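You operate a simulated robot arm through the tools that you are given. There is no shell and no other tool. Be economical: measure what you need, move in short steps, check, and stop when the job is done.

You run a simulated two-armed robot. Do the job below in one go: nothing can be reset, and whatever is moved stays where it is left.

Task
Take the yellow washcloth from the top of the folding counter and lay it out flat on the top of the folding table.

It is judged by the outcome, as a careful person would: the job done as asked, and still so three seconds after it is handed in. It fails if anything else is knocked over, pushed out of place, dropped, spilled or broken.

Robot
Two 7-joint arms with two-finger parallel grippers on one trunk, on a base that drives. Base frame: it is fixed to the floor where the robot stands at the start and does not move with it; the origin is under the middle of the robot, x ahead of it, y to its left, z up; the surface under the hand at the start is at about z = 900. Lengths are in mm, angles in degrees, forces in N, time in s.
The left shoulder is at the start at [50, 177, 1029], the right one opposite. With the tool pointing down near the work surface each hand reaches from about 100 to 680 mm from the robot's upright axis, wherever it stands, measured 20 degrees to its own side. Places, roughly: top of the folding table [0, -2000, 700]. Payload 3.43 kg a hand.
The TCP of each hand is the grasp point between the finger pads, 34 mm short of the fingertips. In the tool frame z runs along the fingers and y along their closing line. The gripper opens to 128 mm. The fingers are 24 mm wide and 12 mm thick; the gripper's body (48 by 130 mm) begins 96 mm behind the TCP.
Orientation is told as [roll, pitch, yaw] about the base's x, y, z axes, in that order, counted from this pose: with the fingers straight down and closing along the base's y, the tool's x points along the base's -x, its y along +y and its z along -z.

Tools
- The arms move only by the tool jog_arm. It takes "left_deltas", "right_deltas" or both (then of equal length, played together; a hand with none holds still); each is text: rows parted by semicolons, each of 7 numbers parted by spaces: the shift along the base's x, y, z in mm, then the turn, a rotation vector about the base's x, y, z in degrees, then the opening, from 0 (shut) to 1 (fully open). In form: x y z rx ry rz hand; .... A call has 1 to 20 rows; each row is the pose to reach, as a shift and turn from the pose commanded when the call began. A row lasts 0.2 s, in which the tool goes at most 50 mm and 8.6 degrees; a call with a longer step from one row to the next is refused whole, and so is a gripper value outside its range. Where a pose cannot be reached the arm comes as near as it can. A force on the tool above 40 N (or 10 N above the force at the start of the call, whichever is more), or a blocked arm, ends the call early, and 0.2 s more pass. The fingers move at their own pace (about 108 mm/s each) and stop on an object; they squeeze with about 37 N. The grip force told is the motor's: it shows also when the fingers shut on nothing. Time passes only in rows, and 0.2 s behind the last, so rows that repeat a pose let the fingers close. It gives the time, the measured TCP pose, the force on the tool (base axes), the opening and the grip force at its end, in the units of the frame above (readings bear some noise), with the torque about the TCP (base axes, N m) and any sound that the robot's microphone picked up.
- Cameras (640 x 400 px; columns grow to the right, rows downward): "scene" is now at [160.7, 9.6, 1219.6]; the picture's right is [0.10, -0.99, 0.00], its down [-0.31, -0.03, -0.95] and it looks along [0.95, 0.10, -0.31] (base axes); focal length 238 px, centre (320, 200). "left" rides on the left gripper at [76, 11, -160] in its tool frame; the picture's right is [-0.15, 0.99, 0.00], its down [-0.88, -0.13, -0.46] and it looks along [-0.45, -0.07, 0.89] (tool axes); focal length 234 px, centre (320, 200). "right" rides on the right gripper at [76, -11, -160] in its tool frame; the picture's right is [0.15, 0.99, 0.00], its down [-0.88, 0.13, -0.46] and it looks along [-0.45, 0.07, 0.89] (tool axes); focal length 234 px, centre (320, 200). There is no depth. A picture from a camera that has moved, and an enlarged one, comes with that camera's place and axes in the base frame and with its lens.
- camera(camera): a new picture of that camera. It takes no simulated time.
- move_column(by): slides the trunk up (or, below 0, down) by that many mm; the arms and the scene camera ride with it, the base frame stays. It gives what a move gives, with no picture.
- base_move(legs): drives the robot by 1 to 6 legs, each [ahead, turn to the left] in mm and degrees, along the robot's own axes; the way and the turn of a leg run together, so that a leg with both is an arc; at most 1500 mm and 180 degrees a leg. The arms and the cameras ride along, it lands a little off, and it stops where it bumps. It gives what a move gives.
- pan_tilt(pan, tilt): turns the head with the scene camera to pan (to the left, within 80 degrees either way) and tilt (down, from -29 to 69), counted from straight ahead of the robot. It gives what a move gives.
- close_up(camera, box): a new picture of the part [left, top, right, bottom] of that camera's present view, enlarged. It takes no simulated time.
- job_done(): hands the job in; it is judged then, once.

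Work in short steps. Places have to be worked out from the pictures, the camera data and where the tool is seen: move nearer, look again, correct. Check each grasp and each placing, and mend what went wrong. You have 120 turns and 92 pictures in all, those below and enlarged ones among them. Open the grippers and draw the arms clear of the work before you hand the job in, unless the task says otherwise; then end with one line.

The tools are called by a JSON object that holds its "op" and its "data". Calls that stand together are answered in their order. jog_arm: Moves the arms, as the interface text tells. Its arguments: {"type":"object","properties":{"left_deltas":{"type":"string"},"right_deltas":{"type":"string"}},"required":[]} The other tools are called the same way: move_column (by) slides the trunk up or down; base_move (legs) drives the base; pan_tilt (pan, tilt) turns the head that bears the scene camera; camera (camera) takes a picture; close_up (camera, box) takes an enlarged picture of a part of a camera's view; job_done () hands the job in.

At the start:

```text
t: 0.0
left_ee_pos: [344.0, 145.4, 1116.9]
left_tcp_rot: [-0.1, 0.0, 0.1]
left_ft_force: [1.1, -0.3, 0.1]
left_wrist_torque: [0.01, 0.0, 0.02]
left_opening: 127.7
left_finger_force: 0.0
right_ee_pos: [399.9, -184.9, 1116.6]
right_tcp_rot: [0.1, -0.1, 0.0]
right_ft_force: [-0.5, -0.1, 0.3]
right_wrist_torque: [-0.04, 0.0, -0.02]
right_opening: 127.9
right_finger_force: 0.1
trunk travel left (down, up): [-200.0, 201.0]
robot x, y, heading: [-1.6, 0.7, -0.1]
head pan, tilt: [6.0, 18.0]
```

scene: 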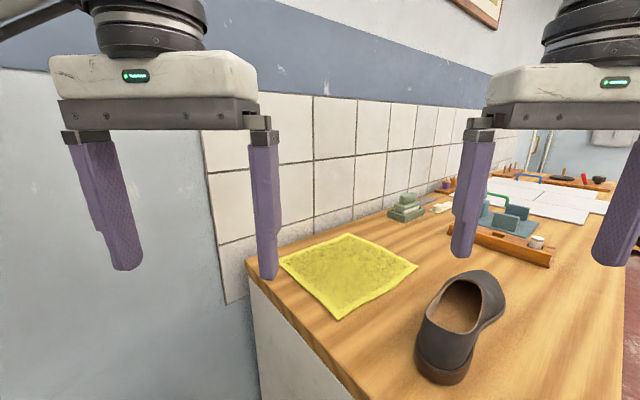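
right: 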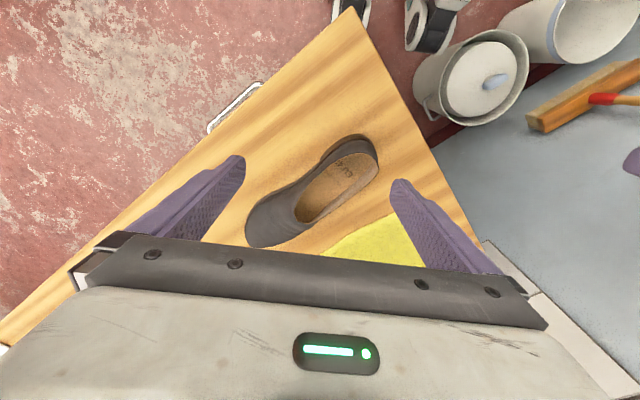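
left: 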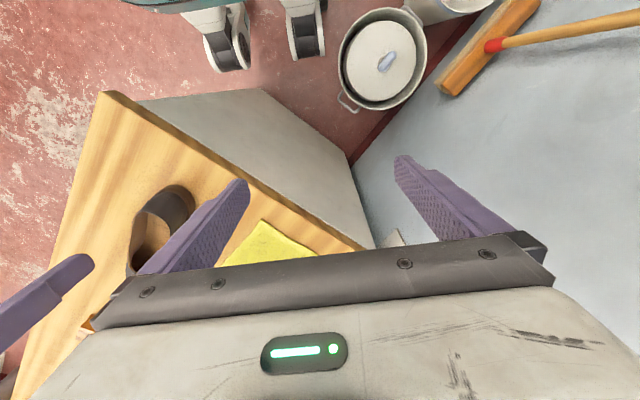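

The cloth appears to be a square of about 235 mm, centred near [655, 0], with its diagonals along x and y. I'll look at it enlarged first.

{"op": "close_up", "data": {"camera": "scene", "box": [220, 200, 540, 400]}}

{"op": "pan_tilt", "data": {"pan": -70, "tilt": 20}}

{"op": "camera", "data": {"camera": "scene"}}

```text
2.00 times, centred on (380, 300) of scene
camera zoom: at [160.7, 9.6, 1219.6], right [0.1, -0.99, 0.0], down [-0.31, -0.03, -0.95], along [0.95, 0.1, -0.31], focal length 476 px, centre (200, 0)
```

zoom: 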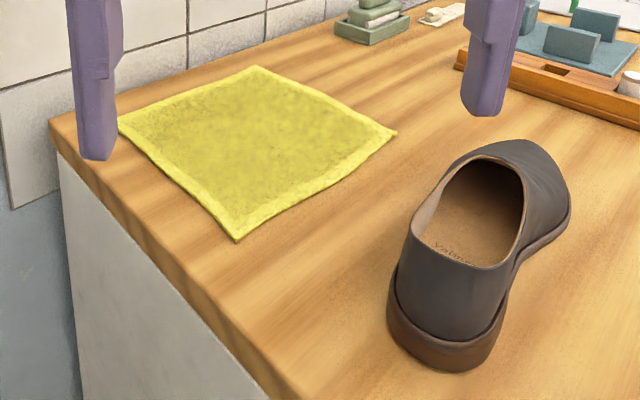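

```text
t: 1.5
left_ee_pos: [342.5, 144.2, 1116.1]
left_tcp_rot: [-0.1, 0.1, 0.1]
left_ft_force: [0.2, -0.3, 0.1]
left_wrist_torque: [0.0, 0.0, 0.0]
left_opening: 128.0
left_finger_force: 0.1
right_ee_pos: [399.5, -184.3, 1116.1]
right_tcp_rot: [0.0, -0.1, -0.2]
right_ft_force: [-0.2, 0.9, 0.2]
right_wrist_torque: [0.01, 0.0, 0.0]
right_opening: 127.9
right_finger_force: 0.0
trunk travel left (down, up): [-200.0, 201.0]
robot x, y, heading: [-3.3, -0.3, 0.1]
head pan, tilt: [-70.0, 20.0]
```

```text
87 pictures are left
camera scene: at [99.8, -87.6, 1216.4], right [-0.94, -0.34, 0.0], down [-0.12, 0.32, -0.94], along [0.32, -0.88, -0.34], focal length 238 px, centre (320, 200)
```

scene: 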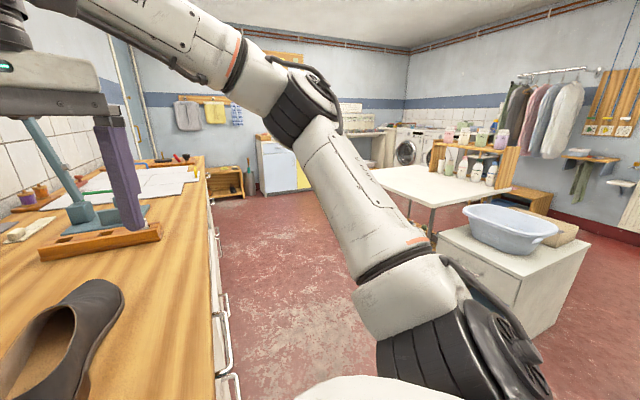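

Geometry: the counter is turned about 45° in the base frame, and the cloth's left edge runs from D≈[488,10] to A≈[649,158]. I'll bring both hands above these corners, high up, yawed 45° so they close across that edge, then look.

{"op": "pan_tilt", "data": {"pan": 0, "tilt": 30}}

{"op": "jog_arm", "data": {"left_deltas": "37 -2 0 0 0 6 0.47; 74 -4 0 0 0 12 0.47; 111 -6 0 0 0 18 0.47; 148 -9 0 0 0 24 0.47; 185 -11 0 0 0 30 0.47; 222 -13 0 0 0 36 0.47; 259 -15 0 0 0 42 0.47; 296 -18 0 0 0 45 0.47; 296 -18 0 0 0 45 0.47", "right_deltas": "0 0 0 0 0 6 0.47; 0 0 0 0 0 12 0.47; 20 34 0 0 0 18 0.47; 40 68 0 0 0 24 0.47; 60 102 0 0 0 30 0.47; 80 136 0 0 0 36 0.47; 100 170 0 0 0 42 0.47; 120 205 0 0 0 45 0.47; 120 205 0 0 0 45 0.47"}}

{"op": "camera", "data": {"camera": "scene"}}

{"op": "camera", "data": {"camera": "left"}}

{"op": "camera", "data": {"camera": "right"}}

```text
t: 2.9
left_ee_pos: [344.5, 144.2, 1116.9]
left_tcp_rot: [-0.1, 0.0, 0.1]
left_ft_force: [-0.1, 1.3, -0.1]
left_wrist_torque: [-0.03, -0.05, -0.01]
left_opening: 128.3
left_finger_force: 0.0
right_ee_pos: [399.9, -184.8, 1116.3]
right_tcp_rot: [0.0, -0.1, -0.1]
right_ft_force: [-0.2, 0.2, 0.3]
right_wrist_torque: [0.0, 0.02, 0.01]
right_opening: 127.9
right_finger_force: 0.0
trunk travel left (down, up): [-200.0, 201.0]
robot x, y, heading: [2.6, -3.9, -0.0]
head pan, tilt: [0.0, 30.0]
```

```text
t: 4.9
left_ee_pos: [577.4, 124.9, 1076.9]
left_tcp_rot: [-0.1, -0.2, 45.0]
left_ft_force: [-0.2, 0.6, -0.2]
left_wrist_torque: [-0.01, -0.01, 0.01]
left_opening: 60.3
left_finger_force: 0.1
left hand out of reach, approached as far as the arm can: row 6, 7, 8, 9
right_ee_pos: [484.8, 14.0, 1095.9]
right_tcp_rot: [0.0, -0.1, 44.8]
right_ft_force: [-1.1, 0.5, -0.8]
right_wrist_torque: [-0.01, -0.05, 0.0]
right_opening: 60.2
right_finger_force: 0.1
right hand out of reach, approached as far as the arm can: row 7, 8, 9
trunk travel left (down, up): [-200.0, 201.0]
robot x, y, heading: [-3.1, 2.0, -0.2]
head pan, tilt: [0.0, 30.0]
```

```text
86 pictures are left
camera scene: at [157.5, -0.1, 1200.5], right [0.0, -1.0, 0.0], down [-0.5, 0.0, -0.87], along [0.87, 0.0, -0.5], focal length 238 px, centre (320, 200)
```

scene: 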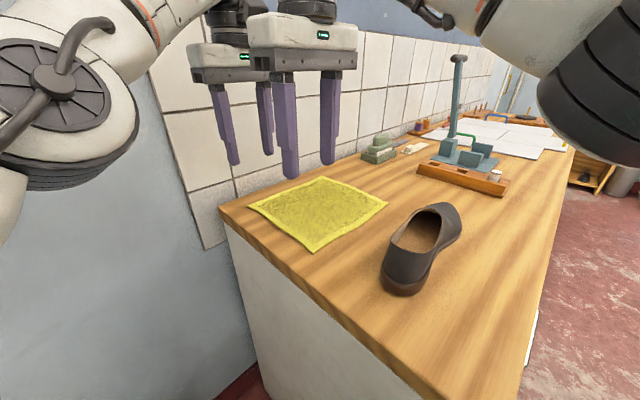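

```text
85 pictures are left
camera left: at [515.8, 77.5, 1236.6], right [-0.6, 0.8, 0.0], down [0.71, 0.53, 0.46], along [0.37, 0.27, -0.89], focal length 234 px, centre (320, 200)
```

left: 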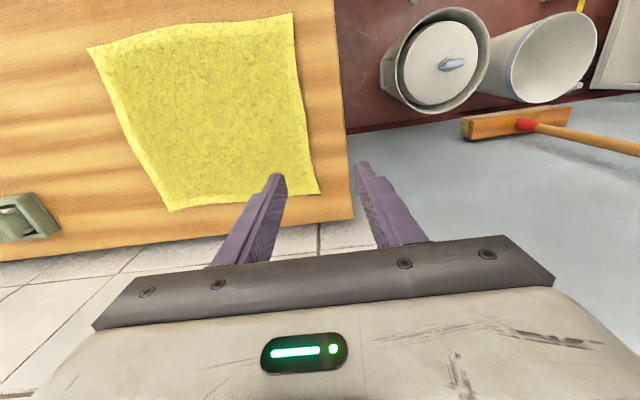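

```text
84 pictures are left
camera right: at [438.2, -46.8, 1255.6], right [-0.8, 0.6, 0.0], down [0.53, 0.71, 0.46], along [0.27, 0.37, -0.89], focal length 234 px, centre (320, 200)
```

right: 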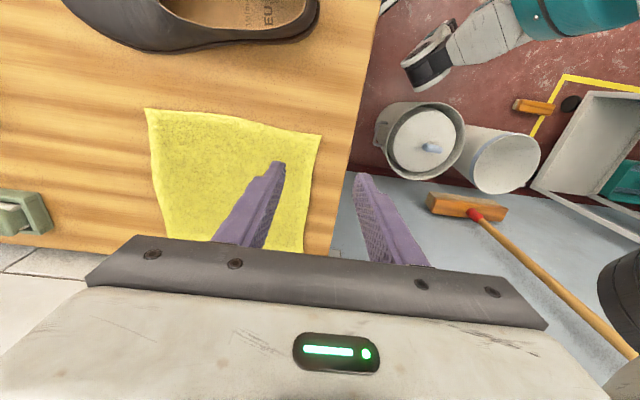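

Left camera gives corners C[658,-168], D[482,11], A[646,172], B[819,-4], consistent with the scene view. The high poses were out of reach, so I lower both hands to about z=1000 and read where they settle.

{"op": "jog_arm", "data": {"left_deltas": "0 0 -40 0 0 0 0.47; 0 0 -80 0 0 0 0.47; 0 0 -110 0 0 0 0.47; 0 0 -110 0 0 0 0.47", "right_deltas": "0 0 -40 0 0 0 0.47; 0 0 -80 0 0 0 0.47; 0 0 -110 0 0 0 0.47; 0 0 -110 0 0 0 0.47"}}

```text
t: 5.9
left_ee_pos: [609.8, 118.6, 1002.8]
left_tcp_rot: [0.0, 0.1, 45.1]
left_ft_force: [0.3, -0.9, 0.2]
left_wrist_torque: [-0.02, -0.01, 0.0]
left_opening: 60.2
left_finger_force: 0.2
left hand out of reach, approached as far as the arm can: row 1, 2, 3, 4
right_ee_pos: [485.0, 13.5, 983.4]
right_tcp_rot: [0.2, -0.2, 44.9]
right_ft_force: [0.1, -0.5, -0.1]
right_wrist_torque: [0.02, 0.02, 0.04]
right_opening: 60.1
right_finger_force: 0.1
trunk travel left (down, up): [-200.0, 201.0]
robot x, y, heading: [-1.6, -2.1, 0.1]
head pan, tilt: [0.0, 30.0]
```

Left is at [610,119,1003], right at [485,14,983]. Next I step both towards their hover targets just over the cloth: left [632,140,955], right [514,21,955].

{"op": "jog_arm", "data": {"left_deltas": "0 5 -25 0 0 0 0.47; 0 10 -50 0 0 0 0.47; 0 14 -50 0 0 0 0.47", "right_deltas": "15 4 -15 0 0 0 0.47; 29 7 -28 0 0 0 0.47; 29 7 -28 0 0 0 0.47"}}

{"op": "camera", "data": {"camera": "left"}}

{"op": "camera", "data": {"camera": "right"}}

```text
t: 6.7
left_ee_pos: [610.3, 132.3, 954.1]
left_tcp_rot: [0.0, -0.2, 45.1]
left_ft_force: [0.0, -0.3, 0.6]
left_wrist_torque: [0.0, 0.01, 0.01]
left_opening: 60.3
left_finger_force: 0.1
left hand out of reach, approached as far as the arm can: row 1
right_ee_pos: [514.0, 20.1, 957.4]
right_tcp_rot: [0.1, -0.1, 44.8]
right_ft_force: [-0.4, 0.2, 0.0]
right_wrist_torque: [0.02, 0.0, 0.01]
right_opening: 60.2
right_finger_force: 0.2
trunk travel left (down, up): [-200.0, 201.0]
robot x, y, heading: [-1.5, -1.9, 0.2]
head pan, tilt: [0.0, 30.0]
```

```text
83 pictures are left
camera left: at [548.5, 84.8, 1113.7], right [-0.6, 0.8, 0.0], down [0.71, 0.53, 0.46], along [0.37, 0.27, -0.89], focal length 234 px, centre (320, 200)
```

left: 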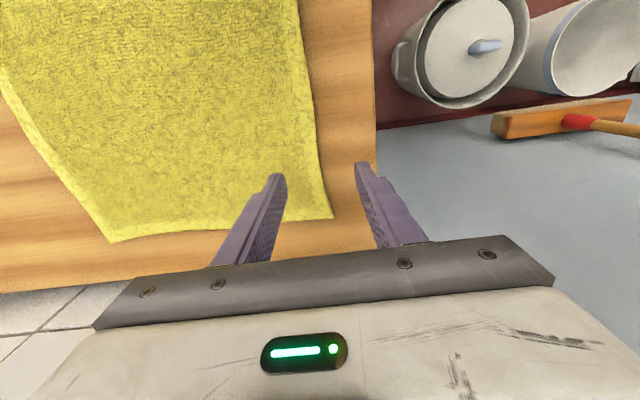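

```text
82 pictures are left
camera right: at [469.3, -40.5, 1116.8], right [-0.8, 0.6, 0.0], down [0.53, 0.71, 0.46], along [0.27, 0.37, -0.89], focal length 234 px, centre (320, 200)
```

right: 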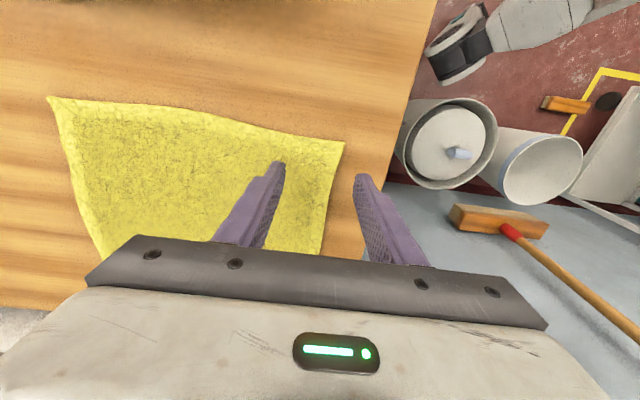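

Corner A is confirmed at [645,173], D at [481,16]. The right hand sits well (26 mm along the edge, 20 mm inside). I lower it to touch, and shift the left to about [630,132].

{"op": "jog_arm", "data": {"left_deltas": "10 0 0 0 0 0 0.47; 20 0 0 0 0 0 0.47; 20 0 0 0 0 0 0.47; 20 0 0 0 0 0 0.47", "right_deltas": "0 0 -10 0 0 0 0.47; 0 0 -18 0 0 0 0.47; 0 0 -23 0 0 0 0.47; 0 0 -26 0 0 0 0.47"}}

```text
t: 7.7
left_ee_pos: [628.2, 132.2, 956.5]
left_tcp_rot: [-0.1, -0.1, 45.1]
left_ft_force: [0.3, -0.3, 0.1]
left_wrist_torque: [0.02, 0.0, -0.03]
left_opening: 60.4
left_finger_force: 0.1
right_ee_pos: [514.9, 20.4, 937.1]
right_tcp_rot: [-0.2, -0.5, 44.8]
right_ft_force: [3.2, -0.6, 31.1]
right_wrist_torque: [-0.86, -0.85, 0.09]
right_opening: 61.6
right_finger_force: 1.3
trunk travel left (down, up): [-200.0, 201.0]
robot x, y, heading: [2.4, 3.2, -0.1]
head pan, tilt: [0.0, 30.0]
```

Contact is at z≈937 with 31 N. I ease up a few mm and close.

{"op": "jog_arm", "data": {"right_deltas": "0 0 4 0 0 0 0.47; 0 0 4 0 0 0 0.3; 0 0 4 0 0 0 0.15; 0 0 5 0 0 0 0; 0 0 5 0 0 0 0; 0 0 5 0 0 0 0"}}

{"op": "camera", "data": {"camera": "right"}}

```text
t: 9.1
left_ee_pos: [629.7, 132.4, 956.6]
left_tcp_rot: [0.0, -0.2, 45.2]
left_ft_force: [-0.2, -0.1, 0.0]
left_wrist_torque: [-0.01, 0.02, 0.02]
left_opening: 60.3
left_finger_force: 0.0
right_ee_pos: [514.8, 20.2, 937.2]
right_tcp_rot: [0.1, -0.1, 44.9]
right_ft_force: [2.0, -4.6, 16.7]
right_wrist_torque: [-0.2, -0.18, 0.0]
right_opening: 4.9
right_finger_force: 37.1
trunk travel left (down, up): [-200.0, 201.0]
robot x, y, heading: [-1.4, -3.6, -0.1]
head pan, tilt: [0.0, 30.0]
```

```text
81 pictures are left
camera right: at [467.9, -40.6, 1096.9], right [-0.8, 0.6, 0.0], down [0.53, 0.71, 0.46], along [0.27, 0.37, -0.89], focal length 234 px, centre (320, 200)
```

right: 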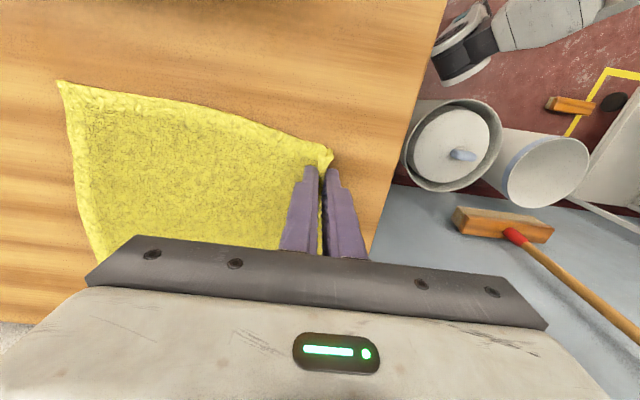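

The right opening stopped at 4.9 mm on folded cloth, so it has it. Now the left hand does the same at corner A.

{"op": "jog_arm", "data": {"left_deltas": "0 0 -10 0 0 0 0.47; 0 0 -18 0 0 0 0.47; 0 0 -22 0 0 0 0.47; 0 0 -22 0 0 0 0.47; 0 0 -22 0 0 0 0.3; 0 0 -22 0 0 0 0.15; 0 0 -21 0 0 0 0; 0 0 -21 0 0 0 0; 0 0 -21 0 0 0 0"}}

{"op": "camera", "data": {"camera": "left"}}

```text
t: 11.1
left_ee_pos: [630.0, 132.7, 936.5]
left_tcp_rot: [-0.2, -0.3, 45.1]
left_ft_force: [3.1, -5.8, 20.2]
left_wrist_torque: [-0.32, -0.25, -0.01]
left_opening: 4.8
left_finger_force: 37.4
right_ee_pos: [514.3, 20.8, 936.7]
right_tcp_rot: [0.1, -0.2, 44.9]
right_ft_force: [-0.5, 1.8, 6.4]
right_wrist_torque: [0.05, 0.01, -0.01]
right_opening: 5.0
right_finger_force: 37.3
trunk travel left (down, up): [-200.0, 201.0]
robot x, y, heading: [-1.1, 5.4, 0.1]
head pan, tilt: [0.0, 30.0]
```

```text
80 pictures are left
camera left: at [566.6, 85.2, 1095.0], right [-0.6, 0.8, 0.0], down [0.71, 0.53, 0.46], along [0.37, 0.27, -0.89], focal length 234 px, centre (320, 200)
```

left: 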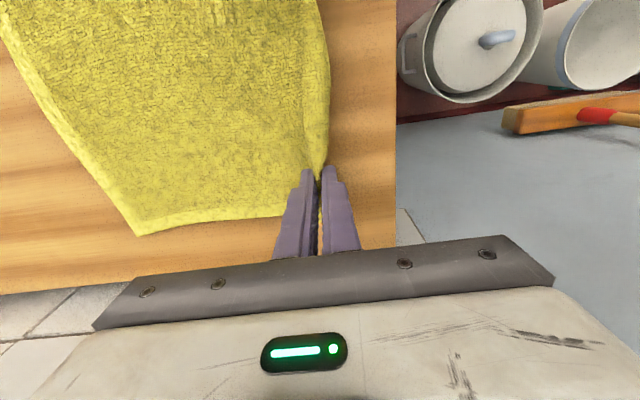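

Both hands hold the cloth edge (openings 4.8 and 5 mm). I lift both slowly a little first, and check.

{"op": "jog_arm", "data": {"left_deltas": "-3 0 15 0 0 0 0; -6 0 30 0 0 0 0; -10 0 45 0 0 0 0; -15 0 60 0 0 0 0", "right_deltas": "-3 0 15 0 0 0 0; -6 0 30 0 0 0 0; -10 0 45 0 0 0 0; -15 0 60 0 0 0 0"}}

{"op": "move_column", "data": {"by": 190}}

{"op": "camera", "data": {"camera": "scene"}}

```text
t: 12.1
left_ee_pos: [614.6, 132.0, 993.9]
left_tcp_rot: [-0.1, 0.1, 45.0]
left_ft_force: [-0.4, -0.7, 0.2]
left_wrist_torque: [-0.04, -0.07, 0.01]
left_opening: 4.8
left_finger_force: 37.3
right_ee_pos: [500.1, 20.9, 995.6]
right_tcp_rot: [0.1, 0.0, 44.8]
right_ft_force: [0.7, 0.5, 0.1]
right_wrist_torque: [-0.02, -0.01, 0.0]
right_opening: 4.8
right_finger_force: 37.3
trunk travel left (down, up): [-200.0, 201.0]
robot x, y, heading: [0.4, -1.8, 0.0]
head pan, tilt: [0.0, 30.0]
```

```text
t: 14.2
left_ee_pos: [616.0, 133.9, 1183.6]
left_tcp_rot: [0.0, 0.0, 45.1]
left_ft_force: [-0.2, -0.1, 0.0]
left_wrist_torque: [0.03, -0.02, -0.03]
left_opening: 4.9
left_finger_force: 36.7
right_ee_pos: [501.1, 20.5, 1186.9]
right_tcp_rot: [0.2, -0.1, 44.9]
right_ft_force: [-0.8, 0.3, 0.2]
right_wrist_torque: [0.02, -0.03, 0.0]
right_opening: 4.6
right_finger_force: 37.1
trunk travel left (down, up): [-390.0, 11.0]
robot x, y, heading: [1.9, 0.1, -0.1]
head pan, tilt: [0.0, 30.0]
```

```text
79 pictures are left
camera scene: at [158.5, -0.1, 1390.2], right [0.0, -1.0, 0.0], down [-0.5, 0.0, -0.87], along [0.87, 0.0, -0.5], focal length 238 px, centre (320, 200)
```

scene: 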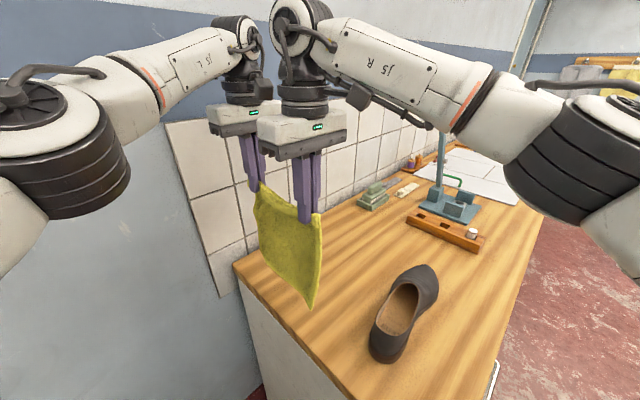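

The cloth hangs neatly between the hands. Before backing off, I look to both sides to know the free floor.

{"op": "pan_tilt", "data": {"pan": 80, "tilt": 40}}

{"op": "camera", "data": {"camera": "scene"}}

{"op": "pan_tilt", "data": {"pan": -80, "tilt": 35}}

{"op": "camera", "data": {"camera": "scene"}}

```text
t: 15.7
left_ee_pos: [615.1, 132.6, 1183.5]
left_tcp_rot: [-0.1, 0.0, 45.1]
left_ft_force: [0.3, -0.4, -0.5]
left_wrist_torque: [0.0, -0.01, 0.0]
left_opening: 4.9
left_finger_force: 37.1
right_ee_pos: [500.1, 20.4, 1185.5]
right_tcp_rot: [0.1, -0.1, 44.9]
right_ft_force: [0.6, 0.6, 0.5]
right_wrist_torque: [0.0, -0.01, -0.02]
right_opening: 4.8
right_finger_force: 36.2
trunk travel left (down, up): [-390.0, 11.0]
robot x, y, heading: [-1.4, 1.9, 0.0]
head pan, tilt: [80.0, 40.0]
```

```text
78 pictures are left
camera scene: at [82.7, 83.6, 1375.0], right [0.98, -0.17, 0.0], down [-0.11, -0.63, -0.77], along [0.13, 0.75, -0.64], focal length 238 px, centre (320, 200)
```

scene: 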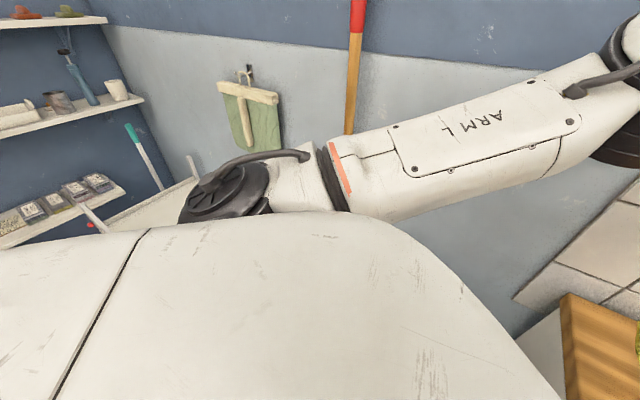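

```text
t: 18.2
left_ee_pos: [616.1, 132.9, 1182.2]
left_tcp_rot: [-0.2, 0.0, 45.2]
left_ft_force: [0.1, -0.3, -0.3]
left_wrist_torque: [0.0, -0.05, -0.04]
left_opening: 4.1
left_finger_force: 37.0
right_ee_pos: [501.1, 21.1, 1185.2]
right_tcp_rot: [0.1, 0.0, 44.9]
right_ft_force: [-0.4, 0.4, 0.4]
right_wrist_torque: [0.01, -0.05, -0.01]
right_opening: 4.7
right_finger_force: 37.3
trunk travel left (down, up): [-390.0, 11.0]
robot x, y, heading: [-2.6, 0.7, -0.2]
head pan, tilt: [-80.0, 35.0]
```

```text
77 pictures are left
camera scene: at [83.3, -86.8, 1382.5], right [-0.98, -0.17, 0.0], down [-0.1, 0.56, -0.82], along [0.14, -0.81, -0.57], focal length 238 px, centre (320, 200)
```

scene: 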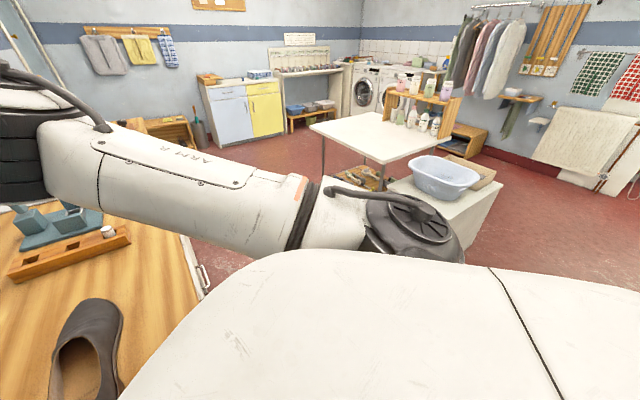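

Table corners (z=700) come out near [543,-2298], [-109,-1544], [-753,-2031], [35,-2740]; the open long side faces the counter, and the bottles are on the far side. I back off 250 mm so the cloth clears the counter and shoe before rearranging the arms.

{"op": "base_move", "data": {"legs": [[-250, 0]]}}

{"op": "pan_tilt", "data": {"pan": 0, "tilt": 35}}

{"op": "camera", "data": {"camera": "scene"}}

```text
t: 20.0
left_ee_pos: [366.7, 132.6, 1182.9]
left_tcp_rot: [-0.1, 0.0, 45.0]
left_ft_force: [-0.1, 0.0, 0.6]
left_wrist_torque: [-0.03, -0.04, 0.01]
left_opening: 4.8
left_finger_force: 37.2
right_ee_pos: [250.6, 20.0, 1185.7]
right_tcp_rot: [0.1, -0.1, 44.9]
right_ft_force: [0.0, -0.3, 0.5]
right_wrist_torque: [-0.01, -0.04, -0.02]
right_opening: 4.9
right_finger_force: 37.3
trunk travel left (down, up): [-390.0, 11.0]
robot x, y, heading: [-248.0, 1.0, -0.1]
head pan, tilt: [-80.0, 35.0]
```

```text
t: 21.5
left_ee_pos: [367.6, 133.5, 1182.7]
left_tcp_rot: [-0.1, -0.1, 45.1]
left_ft_force: [0.0, 0.1, -0.1]
left_wrist_torque: [0.02, -0.04, 0.02]
left_opening: 4.7
left_finger_force: 37.1
right_ee_pos: [251.1, 20.5, 1185.3]
right_tcp_rot: [0.0, -0.1, 44.9]
right_ft_force: [-0.3, 0.6, 0.1]
right_wrist_torque: [0.05, 0.0, -0.02]
right_opening: 4.6
right_finger_force: 37.4
trunk travel left (down, up): [-390.0, 11.0]
robot x, y, heading: [-246.1, 0.9, 0.1]
head pan, tilt: [0.0, 35.0]
```

```text
76 pictures are left
camera scene: at [-92.7, -0.2, 1382.5], right [0.0, -1.0, 0.0], down [-0.57, 0.0, -0.82], along [0.82, 0.0, -0.57], focal length 238 px, centre (320, 200)
```

scene: 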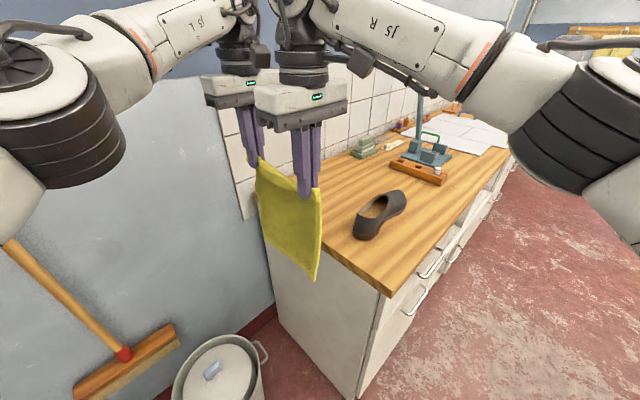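

Clear of the counter. Now I rearrange so the held edge lies across the front: left to [132,81], right to [132,-81], each turned another 45°.

{"op": "jog_arm", "data": {"left_deltas": "-29 -6 0 0 0 5.6 0; -59 -13 0 0 0 11.2 0; -88 -19 0 0 0 16.9 0; -118 -26 0 0 0 22.5 0; -147 -32 0 0 0 28.1 0; -176 -39 0 0 0 33.7 0; -206 -45 0 0 0 39.4 0; -235 -52 0 0 0 45 0; -235 -52 0 0 0 45 0", "right_deltas": "-15 -13 0 0 0 5.6 0; -30 -25 0 0 0 11.2 0; -45 -38 0 0 0 16.9 0; -60 -51 0 0 0 22.5 0; -74 -63 0 0 0 28.1 0; -89 -76 0 0 0 33.7 0; -104 -88 0 0 0 39.4 0; -119 -101 0 0 0 45 0; -119 -101 0 0 0 45 0"}}

{"op": "camera", "data": {"camera": "scene"}}

```text
t: 23.5
left_ee_pos: [132.5, 82.5, 1182.3]
left_tcp_rot: [0.0, -0.1, 90.1]
left_ft_force: [0.3, 0.0, 0.3]
left_wrist_torque: [0.01, -0.01, -0.08]
left_opening: 4.6
left_finger_force: 37.0
right_ee_pos: [77.5, -62.1, 1174.9]
right_tcp_rot: [0.2, -0.1, 89.8]
right_ft_force: [-0.2, 0.1, 0.1]
right_wrist_torque: [-0.01, 0.01, -0.1]
right_opening: 4.7
right_finger_force: 36.7
right hand out of reach, approached as far as the arm can: row 5, 6, 7, 8, 9
trunk travel left (down, up): [-390.0, 11.0]
robot x, y, heading: [-248.2, -1.3, -0.1]
head pan, tilt: [0.0, 35.0]
```

```text
75 pictures are left
camera scene: at [-92.3, 0.1, 1382.4], right [0.0, -1.0, 0.0], down [-0.57, 0.0, -0.82], along [0.82, 0.0, -0.57], focal length 238 px, centre (320, 200)
```

scene: 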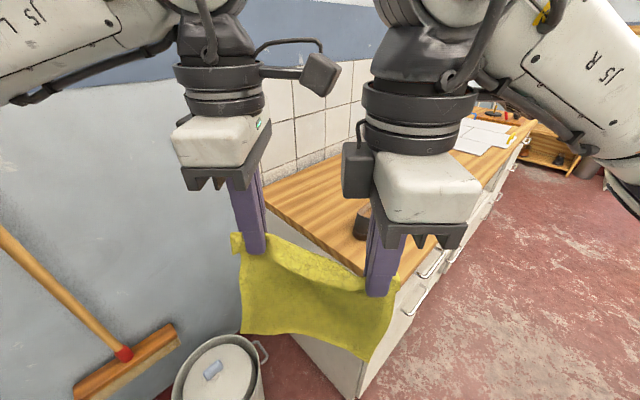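

The right hand stopped a bit short, but the cloth is still held well and close in. I turn right towards the table and look ahead.

{"op": "base_move", "data": {"legs": [[0, -62]]}}

{"op": "pan_tilt", "data": {"pan": -25, "tilt": 25}}

{"op": "camera", "data": {"camera": "scene"}}

{"op": "pan_tilt", "data": {"pan": 0, "tilt": 45}}

{"op": "camera", "data": {"camera": "scene"}}

```text
t: 26.6
left_ee_pos: [5.0, -295.9, 1183.3]
left_tcp_rot: [-0.1, 0.0, 28.7]
left_ft_force: [-0.7, -0.7, 0.0]
left_wrist_torque: [0.02, 0.0, 0.16]
left_opening: 4.5
left_finger_force: 37.1
right_ee_pos: [-147.3, -315.9, 1173.6]
right_tcp_rot: [0.1, -0.1, 28.4]
right_ft_force: [0.0, -0.2, 0.3]
right_wrist_torque: [-0.01, 0.0, 0.1]
right_opening: 4.4
right_finger_force: 37.0
trunk travel left (down, up): [-390.0, 11.0]
robot x, y, heading: [-248.6, -0.7, -61.3]
head pan, tilt: [0.0, 35.0]
```

```text
t: 27.5
left_ee_pos: [4.9, -295.1, 1182.6]
left_tcp_rot: [-0.2, 0.0, 28.7]
left_ft_force: [-0.5, -0.3, 0.4]
left_wrist_torque: [-0.03, -0.02, 0.08]
left_opening: 4.8
left_finger_force: 36.7
right_ee_pos: [-147.8, -315.5, 1174.6]
right_tcp_rot: [0.1, 0.0, 28.5]
right_ft_force: [0.8, 0.9, -0.4]
right_wrist_torque: [0.01, 0.01, 0.07]
right_opening: 4.7
right_finger_force: 37.0
trunk travel left (down, up): [-390.0, 11.0]
robot x, y, heading: [-249.3, 4.4, -61.5]
head pan, tilt: [-25.0, 25.0]
```

```text
74 pictures are left
camera scene: at [-211.3, -153.5, 1398.2], right [-1.0, -0.06, 0.0], down [-0.03, 0.42, -0.91], along [0.06, -0.9, -0.42], focal length 238 px, centre (320, 200)
```

scene: 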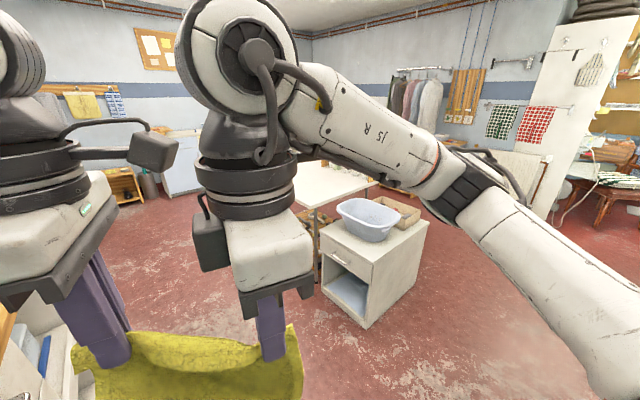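

```text
t: 28.4
left_ee_pos: [4.0, -294.8, 1182.9]
left_tcp_rot: [-0.2, 0.0, 28.7]
left_ft_force: [0.7, -0.3, -0.6]
left_wrist_torque: [-0.01, -0.01, 0.1]
left_opening: 4.4
left_finger_force: 36.8
right_ee_pos: [-147.8, -317.0, 1173.1]
right_tcp_rot: [0.1, -0.1, 28.5]
right_ft_force: [0.7, 0.7, 1.4]
right_wrist_torque: [-0.03, -0.04, 0.11]
right_opening: 4.4
right_finger_force: 37.2
trunk travel left (down, up): [-390.0, 11.0]
robot x, y, heading: [-249.3, -1.0, -61.4]
head pan, tilt: [0.0, 45.0]
```

```text
73 pictures are left
camera scene: at [-178.3, -132.9, 1367.7], right [-0.88, -0.48, 0.0], down [-0.34, 0.62, -0.71], along [0.34, -0.62, -0.71], focal length 238 px, centre (320, 200)
```

scene: 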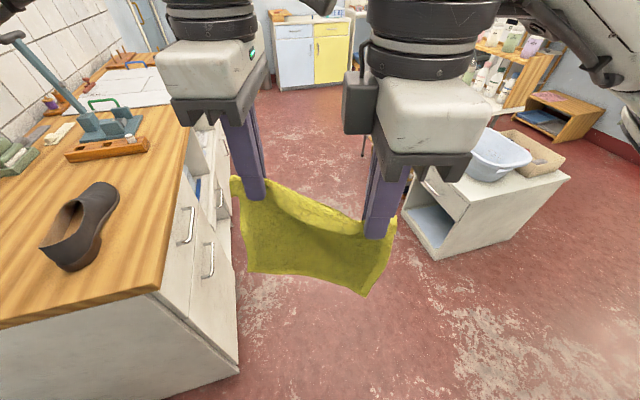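

The aisle is clear: cabinet floor corners at about [-450,-1207] and [-130,-1515], counter corner at [267,-140]. I drive in two straight legs through the aisle to about [560,-1490].

{"op": "base_move", "data": {"legs": [[0, -13.6], [900, 0], [0, 27.7], [849, 0], [0, -91.7]]}}

{"op": "camera", "data": {"camera": "scene"}}

```text
t: 43.4
left_ee_pos: [326.9, -1807.7, 1183.3]
left_tcp_rot: [0.0, 0.0, -48.9]
left_ft_force: [0.2, 0.0, -1.0]
left_wrist_torque: [0.02, -0.01, 0.07]
left_opening: 4.7
left_finger_force: 37.0
right_ee_pos: [274.3, -1664.9, 1174.8]
right_tcp_rot: [0.1, -0.1, -49.2]
right_ft_force: [0.4, -0.5, -0.2]
right_wrist_torque: [0.01, -0.06, 0.1]
right_opening: 4.5
right_finger_force: 36.9
trunk travel left (down, up): [-390.0, 11.0]
robot x, y, heading: [563.0, -1497.1, -138.9]
head pan, tilt: [0.0, 45.0]
```

```text
72 pictures are left
camera scene: at [444.7, -1596.6, 1367.7], right [-0.66, 0.75, 0.0], down [0.53, 0.46, -0.71], along [-0.53, -0.46, -0.71], focal length 238 px, centre (320, 200)
```

scene: 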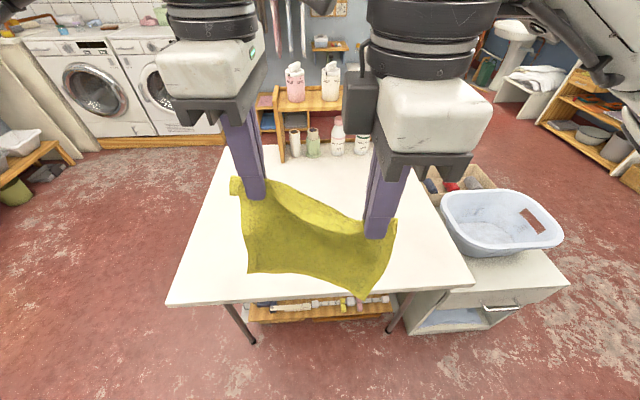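

The table's near edge runs from about [527,-2077] to [-90,-1467], 438 mm ahead and 4° off square; the free area reaches ~650 mm deep before the bottles. I square up and drive 135 mm nearer.

{"op": "base_move", "data": {"legs": [[0, 4.3], [135, 0]]}}

{"op": "camera", "data": {"camera": "scene"}}

```text
t: 45.1
left_ee_pos: [256.3, -1920.5, 1182.9]
left_tcp_rot: [0.0, 0.0, -44.6]
left_ft_force: [-0.5, -0.1, -0.5]
left_wrist_torque: [-0.01, -0.04, 0.0]
left_opening: 4.8
left_finger_force: 37.2
right_ee_pos: [192.5, -1780.5, 1174.6]
right_tcp_rot: [0.1, -0.1, -44.9]
right_ft_force: [0.0, -0.5, -0.3]
right_wrist_torque: [0.01, -0.02, 0.02]
right_opening: 4.8
right_finger_force: 37.0
trunk travel left (down, up): [-390.0, 11.0]
robot x, y, heading: [466.2, -1594.5, -134.7]
head pan, tilt: [0.0, 45.0]
```

```text
71 pictures are left
camera scene: at [357.9, -1700.8, 1367.5], right [-0.71, 0.7, 0.0], down [0.5, 0.5, -0.71], along [-0.5, -0.5, -0.71], focal length 238 px, centre (320, 200)
```

scene: 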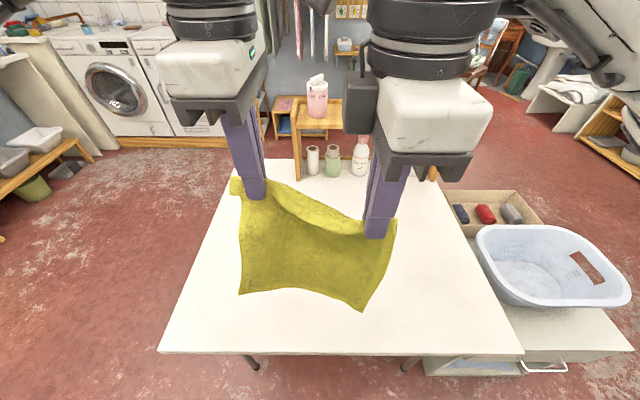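

Square now, edge 298 mm ahead. I straighten the right hand level with the left (forward about 55 mm).

{"op": "jog_arm", "data": {"right_deltas": "-25 -14 4 0 0 0 0; -50 -28 8 0 0 0 0; -50 -28 8 0 0 0 0"}}

```text
t: 45.9
left_ee_pos: [257.7, -1920.5, 1183.1]
left_tcp_rot: [-0.1, 0.0, -44.7]
left_ft_force: [0.1, -1.1, -0.3]
left_wrist_torque: [0.02, -0.02, 0.02]
left_opening: 4.7
left_finger_force: 37.9
right_ee_pos: [193.0, -1780.1, 1174.2]
right_tcp_rot: [0.1, -0.1, -45.0]
right_ft_force: [0.4, 0.0, -1.0]
right_wrist_torque: [0.01, 0.01, 0.02]
right_opening: 4.5
right_finger_force: 37.1
right hand out of reach, approached as far as the arm can: row 1, 2, 3
trunk travel left (down, up): [-390.0, 11.0]
robot x, y, heading: [465.1, -1591.1, -134.9]
head pan, tilt: [0.0, 45.0]
```

The right wrist is limited at that yaw, so I return both hands to the comfortable 45° arrangement, with left at 491 ahead/128 left and right at 377 ahead/14 left, and will lay the cloth diagonally.

{"op": "jog_arm", "data": {"left_deltas": "-8 -19 0 0 0 -7.5 0; -15 -38 0 0 0 -15 0; -23 -57 0 0 0 -22.5 0; -30 -75 0 0 0 -30 0; -38 -94 0 0 0 -37.5 0; -45 -113 0 0 0 -45 0; -45 -113 0 0 0 -45 0", "right_deltas": "3 -15 1 0 0 -7.5 0; 6 -31 3 0 0 -15 0; 10 -46 4 0 0 -22.5 0; 13 -61 5 0 0 -30 0; 16 -77 7 0 0 -37.5 0; 19 -92 8 0 0 -45 0; 19 -92 8 0 0 -45 0"}}

{"op": "camera", "data": {"camera": "scene"}}

```text
t: 47.5
left_ee_pos: [211.8, -2032.2, 1182.3]
left_tcp_rot: [-0.1, 0.0, -89.6]
left_ft_force: [0.2, -0.4, -0.2]
left_wrist_torque: [0.03, 0.0, 0.11]
left_opening: 4.8
left_finger_force: 36.9
right_ee_pos: [211.5, -1872.5, 1182.2]
right_tcp_rot: [-0.1, 0.0, -90.0]
right_ft_force: [0.1, 0.1, 0.3]
right_wrist_torque: [-0.02, -0.02, 0.08]
right_opening: 4.5
right_finger_force: 37.3
trunk travel left (down, up): [-390.0, 11.0]
robot x, y, heading: [464.5, -1592.2, -134.6]
head pan, tilt: [0.0, 45.0]
```

```text
70 pictures are left
camera scene: at [358.5, -1699.8, 1367.7], right [-0.71, 0.7, 0.0], down [0.5, 0.5, -0.71], along [-0.5, -0.5, -0.71], focal length 238 px, centre (320, 200)
```

scene: 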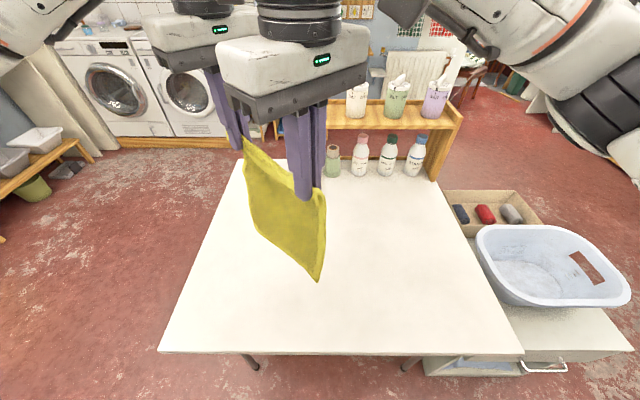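

The held edge lies along the base y axis at x≈211, and the lowest corner hangs at about z=934. I lower the trunk 220 mm to bring the bottom just above the table.

{"op": "move_column", "data": {"by": -220}}

{"op": "camera", "data": {"camera": "scene"}}

{"op": "camera", "data": {"camera": "right"}}

```text
t: 49.9
left_ee_pos: [211.9, -2033.4, 963.6]
left_tcp_rot: [-0.1, 0.0, -89.6]
left_ft_force: [-0.3, 0.4, -0.7]
left_wrist_torque: [0.0, -0.01, 0.13]
left_opening: 4.4
left_finger_force: 36.7
right_ee_pos: [210.7, -1872.0, 962.9]
right_tcp_rot: [0.1, -0.1, -89.9]
right_ft_force: [-0.2, 0.9, 0.0]
right_wrist_torque: [0.02, -0.01, 0.12]
right_opening: 4.4
right_finger_force: 37.4
trunk travel left (down, up): [-170.0, 231.0]
robot x, y, heading: [468.4, -1593.3, -135.0]
head pan, tilt: [0.0, 45.0]
```

```text
69 pictures are left
camera scene: at [358.6, -1700.0, 1147.7], right [-0.71, 0.7, 0.0], down [0.5, 0.5, -0.71], along [-0.5, -0.5, -0.71], focal length 238 px, centre (320, 200)
```

scene: 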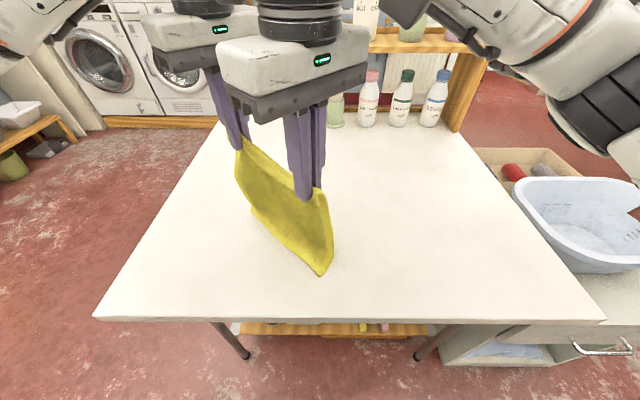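

```text
68 pictures are left
camera right: at [200.1, -1795.1, 1123.2], right [0.99, 0.15, 0.0], down [0.13, -0.88, 0.46], along [0.07, -0.45, -0.89], focal length 234 px, centre (320, 200)
```

right: 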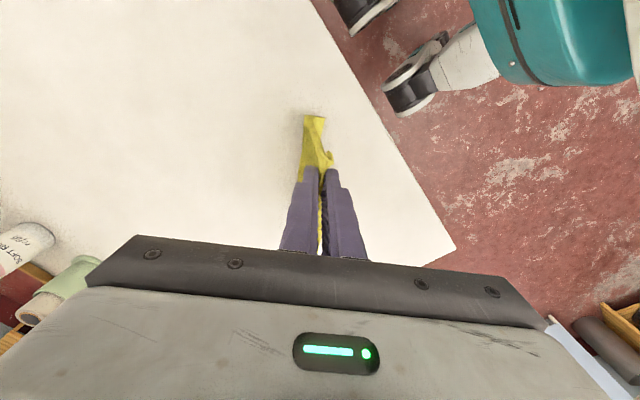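

The bottom corner hangs just above the table (~z 713). I lower to touch and begin the arc toward -x so the bottom trails and the cloth lays out.

{"op": "jog_arm", "data": {"left_deltas": "0 0 -9 0 0 0 0; 0 0 -17 0 0 0 0; -18 0 -18 0 0 0 0; -37 0 -20 0 0 0 0; -55 0 -24 0 0 0 0; -73 0 -30 0 0 0 0; -90 0 -37 0 0 0 0; -106 0 -45 0 0 0 0; -122 0 -55 0 0 0 0; -136 0 -67 0 0 0 0; -150 0 -79 0 0 0 0; -150 0 -79 0 0 0 0", "right_deltas": "0 0 -9 0 0 0 0; 0 0 -17 0 0 0 0; -18 0 -18 0 0 0 0; -37 0 -20 0 0 0 0; -55 0 -24 0 0 0 0; -73 0 -30 0 0 0 0; -90 0 -37 0 0 0 0; -106 0 -45 0 0 0 0; -122 0 -55 0 0 0 0; -136 0 -67 0 0 0 0; -150 0 -79 0 0 0 0; -150 0 -79 0 0 0 0"}}

{"op": "camera", "data": {"camera": "scene"}}

{"op": "camera", "data": {"camera": "right"}}

```text
t: 52.5
left_ee_pos: [62.3, -2033.6, 882.9]
left_tcp_rot: [0.1, 0.1, -89.6]
left_ft_force: [-0.4, 0.1, -1.0]
left_wrist_torque: [-0.01, 0.0, 0.1]
left_opening: 4.8
left_finger_force: 37.4
right_ee_pos: [62.0, -1871.7, 883.5]
right_tcp_rot: [0.1, -0.2, -89.9]
right_ft_force: [0.2, 0.1, 0.6]
right_wrist_torque: [-0.01, -0.01, 0.1]
right_opening: 4.4
right_finger_force: 36.6
trunk travel left (down, up): [-170.0, 231.0]
robot x, y, heading: [468.5, -1595.5, -134.9]
head pan, tilt: [0.0, 45.0]
```

```text
67 pictures are left
camera scene: at [358.5, -1700.1, 1147.7], right [-0.71, 0.7, 0.0], down [0.5, 0.5, -0.71], along [-0.5, -0.5, -0.71], focal length 238 px, centre (320, 200)
```

scene: 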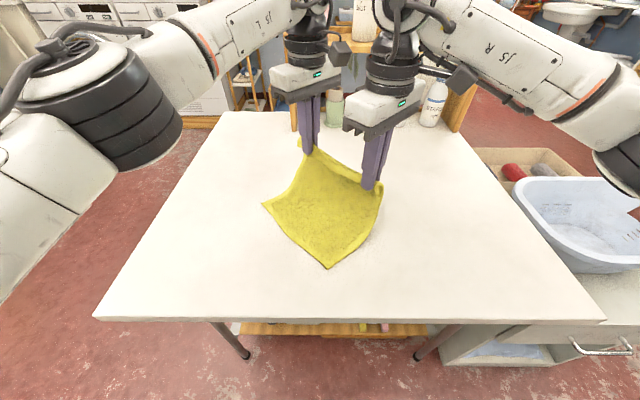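

```text
66 pictures are left
camera right: at [49.0, -1795.0, 1043.7], right [0.99, 0.15, 0.0], down [0.13, -0.88, 0.46], along [0.07, -0.45, -0.89], focal length 234 px, centre (320, 200)
```

right: 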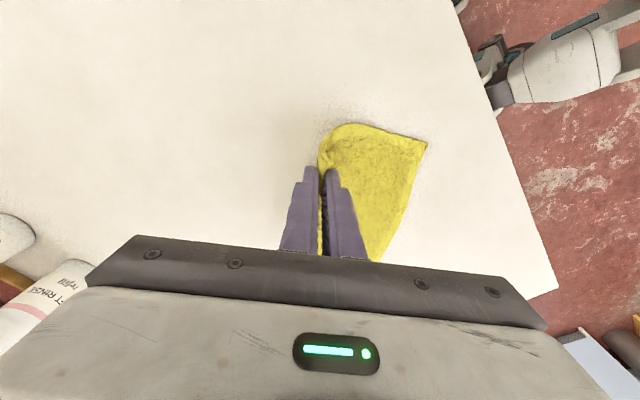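

Laying works; the bottom edge rests at x≈155–172. The remaining path would take the left hand past its reach, and there is room, so I pre-shift the hands sideways and drive ahead 80 mm, which carries the hands further along the arc.

{"op": "jog_arm", "data": {"left_deltas": "3 15 0 0 0 0 0; 5 30 0 0 0 0 0", "right_deltas": "3 15 0 0 0 0 0; 5 30 0 0 0 0 0"}}

{"op": "base_move", "data": {"legs": [[80, 0]]}}

{"op": "camera", "data": {"camera": "scene"}}

```text
t: 53.0
left_ee_pos: [66.2, -2003.1, 883.5]
left_tcp_rot: [-0.1, -0.1, -89.7]
left_ft_force: [1.0, 0.4, -0.3]
left_wrist_torque: [-0.01, 0.01, 0.13]
left_opening: 4.9
left_finger_force: 37.2
right_ee_pos: [67.2, -1842.2, 884.4]
right_tcp_rot: [0.0, -0.1, -90.0]
right_ft_force: [0.0, -0.3, -0.3]
right_wrist_torque: [-0.04, 0.01, 0.1]
right_opening: 4.6
right_finger_force: 36.9
trunk travel left (down, up): [-170.0, 231.0]
robot x, y, heading: [465.8, -1593.3, -134.9]
head pan, tilt: [0.0, 45.0]
```

```text
t: 54.1
left_ee_pos: [12.5, -2059.4, 884.2]
left_tcp_rot: [-0.1, 0.0, -89.6]
left_ft_force: [0.7, 0.7, 0.2]
left_wrist_torque: [0.03, 0.0, 0.1]
left_opening: 4.6
left_finger_force: 37.0
right_ee_pos: [9.8, -1898.8, 883.6]
right_tcp_rot: [0.2, -0.1, -89.9]
right_ft_force: [0.9, -0.1, 0.0]
right_wrist_torque: [-0.03, -0.01, 0.09]
right_opening: 4.6
right_finger_force: 36.9
trunk travel left (down, up): [-170.0, 231.0]
robot x, y, heading: [412.3, -1646.6, -134.7]
head pan, tilt: [0.0, 45.0]
```

```text
65 pictures are left
camera scene: at [302.8, -1756.5, 1147.6], right [-0.71, 0.7, 0.0], down [0.5, 0.5, -0.71], along [-0.5, -0.5, -0.71], focal length 238 px, centre (320, 200)
```

scene: 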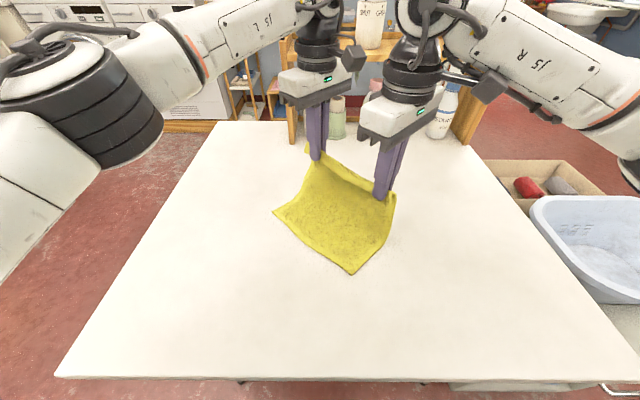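

The bottom slid along with the hands somewhat (now at x≈90–100), so I'll need more travel toward -x. I tilt the tools to gain reach (fingers leading toward -x), correct y, and lower gradually.

{"op": "jog_arm", "data": {"left_deltas": "-8 4 -5 0 5 0 0; -16 9 -12 0 10 0 0; -24 14 -20 0 15 0 0; -32 19 -28 0 20 0 0; -40 23 -37 0 25 0 0; -48 27 -46 0 28 0 0; -48 27 -46 0 28 0 0", "right_deltas": "-8 4 -5 0 5 0 0; -16 9 -12 0 10 0 0; -24 14 -20 0 15 0 0; -32 19 -28 0 20 0 0; -40 23 -37 0 25 0 0; -48 27 -46 0 28 0 0; -48 27 -46 0 28 0 0"}}

{"op": "camera", "data": {"camera": "scene"}}

```text
t: 55.7
left_ee_pos: [-37.1, -2032.3, 838.0]
left_tcp_rot: [-28.1, 0.2, -89.7]
left_ft_force: [0.0, -1.2, -0.5]
left_wrist_torque: [-0.02, -0.13, 0.03]
left_opening: 4.9
left_finger_force: 36.6
right_ee_pos: [-37.4, -1870.4, 838.4]
right_tcp_rot: [-27.9, -0.1, -89.9]
right_ft_force: [0.1, -0.5, 0.3]
right_wrist_torque: [0.01, -0.11, 0.02]
right_opening: 4.4
right_finger_force: 36.6
trunk travel left (down, up): [-170.0, 231.0]
robot x, y, heading: [412.8, -1648.7, -134.5]
head pan, tilt: [0.0, 45.0]
```

```text
64 pictures are left
camera scene: at [302.9, -1756.3, 1147.7], right [-0.71, 0.7, 0.0], down [0.5, 0.5, -0.71], along [-0.5, -0.5, -0.71], focal length 238 px, centre (320, 200)
```

scene: 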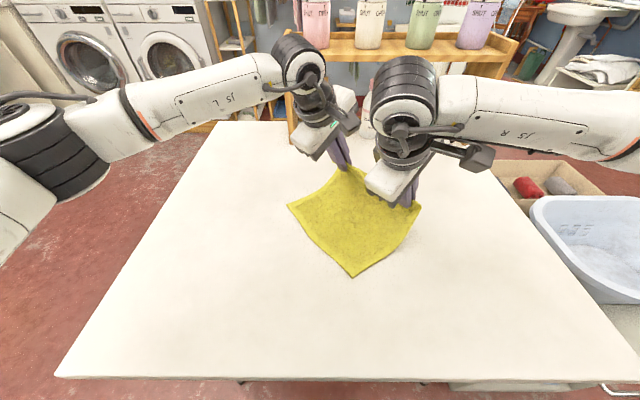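

Going well; bottom corners at about [62,-2109] and [93,-1873]. I continue lowering along -x to just above the table.

{"op": "jog_arm", "data": {"left_deltas": "-14 0 -10 0 0 0 0; -28 0 -21 0 0 0 0; -42 0 -33 0 0 0 0; -55 0 -46 0 0 0 0; -67 0 -59 0 0 0 0; -78 0 -71 0 0 0 0; -88 0 -82 0 0 0 0; -96 0 -91 0 0 0 0; -96 0 -91 0 0 0 0", "right_deltas": "-14 0 -10 0 0 0 0; -28 0 -21 0 0 0 0; -42 0 -33 0 0 0 0; -55 0 -46 0 0 0 0; -67 0 -59 0 0 0 0; -78 0 -71 0 0 0 0; -88 0 -82 0 0 0 0; -96 0 -91 0 0 0 0; -96 0 -91 0 0 0 0"}}

{"op": "camera", "data": {"camera": "scene"}}

{"op": "close_up", "data": {"camera": "scene", "box": [240, 140, 480, 290]}}

```text
t: 57.2
left_ee_pos: [-120.8, -2032.3, 779.2]
left_tcp_rot: [-29.6, -0.1, -89.6]
left_ft_force: [-2.1, 0.9, 16.3]
left_wrist_torque: [0.0, 0.05, 0.03]
left_opening: 4.4
left_finger_force: 36.9
right_ee_pos: [-118.5, -1874.8, 778.9]
right_tcp_rot: [-29.1, -1.4, -89.7]
right_ft_force: [0.9, 2.2, 21.8]
right_wrist_torque: [0.08, 0.0, 0.02]
right_opening: 4.4
right_finger_force: 37.2
trunk travel left (down, up): [-170.0, 231.0]
robot x, y, heading: [413.8, -1648.3, -134.8]
head pan, tilt: [0.0, 45.0]
stopped in row 7 (right hand): the force on the tool passed its limit at 46 N (the readings are from after the stop); the commanded pose is now the measured one
```

```text
63 pictures are left
camera scene: at [306.2, -1754.6, 1148.7], right [-0.71, 0.7, 0.0], down [0.49, 0.5, -0.71], along [-0.5, -0.5, -0.7], focal length 238 px, centre (320, 200)
```

scene: 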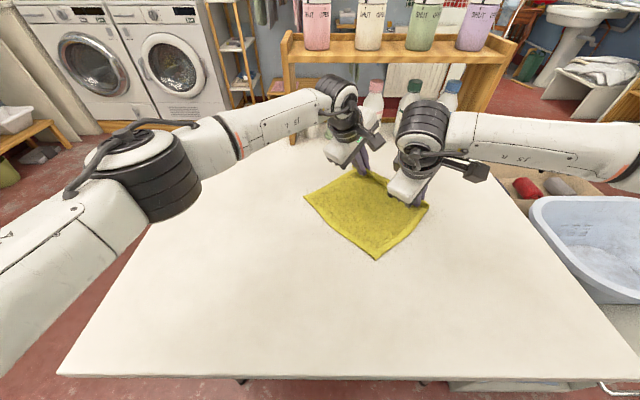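

```text
2.67 times, centred on (360, 215) of scene
camera zoom: at [306.2, -1754.6, 1148.7], right [-0.71, 0.7, 0.0], down [0.49, 0.5, -0.71], along [-0.5, -0.5, -0.7], focal length 635 px, centre (213, 160)
```

zoom: 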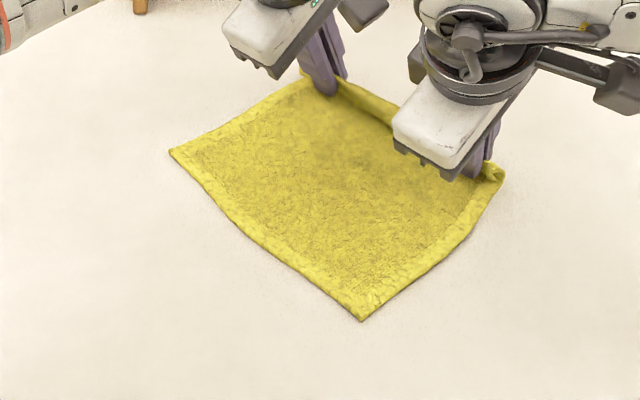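

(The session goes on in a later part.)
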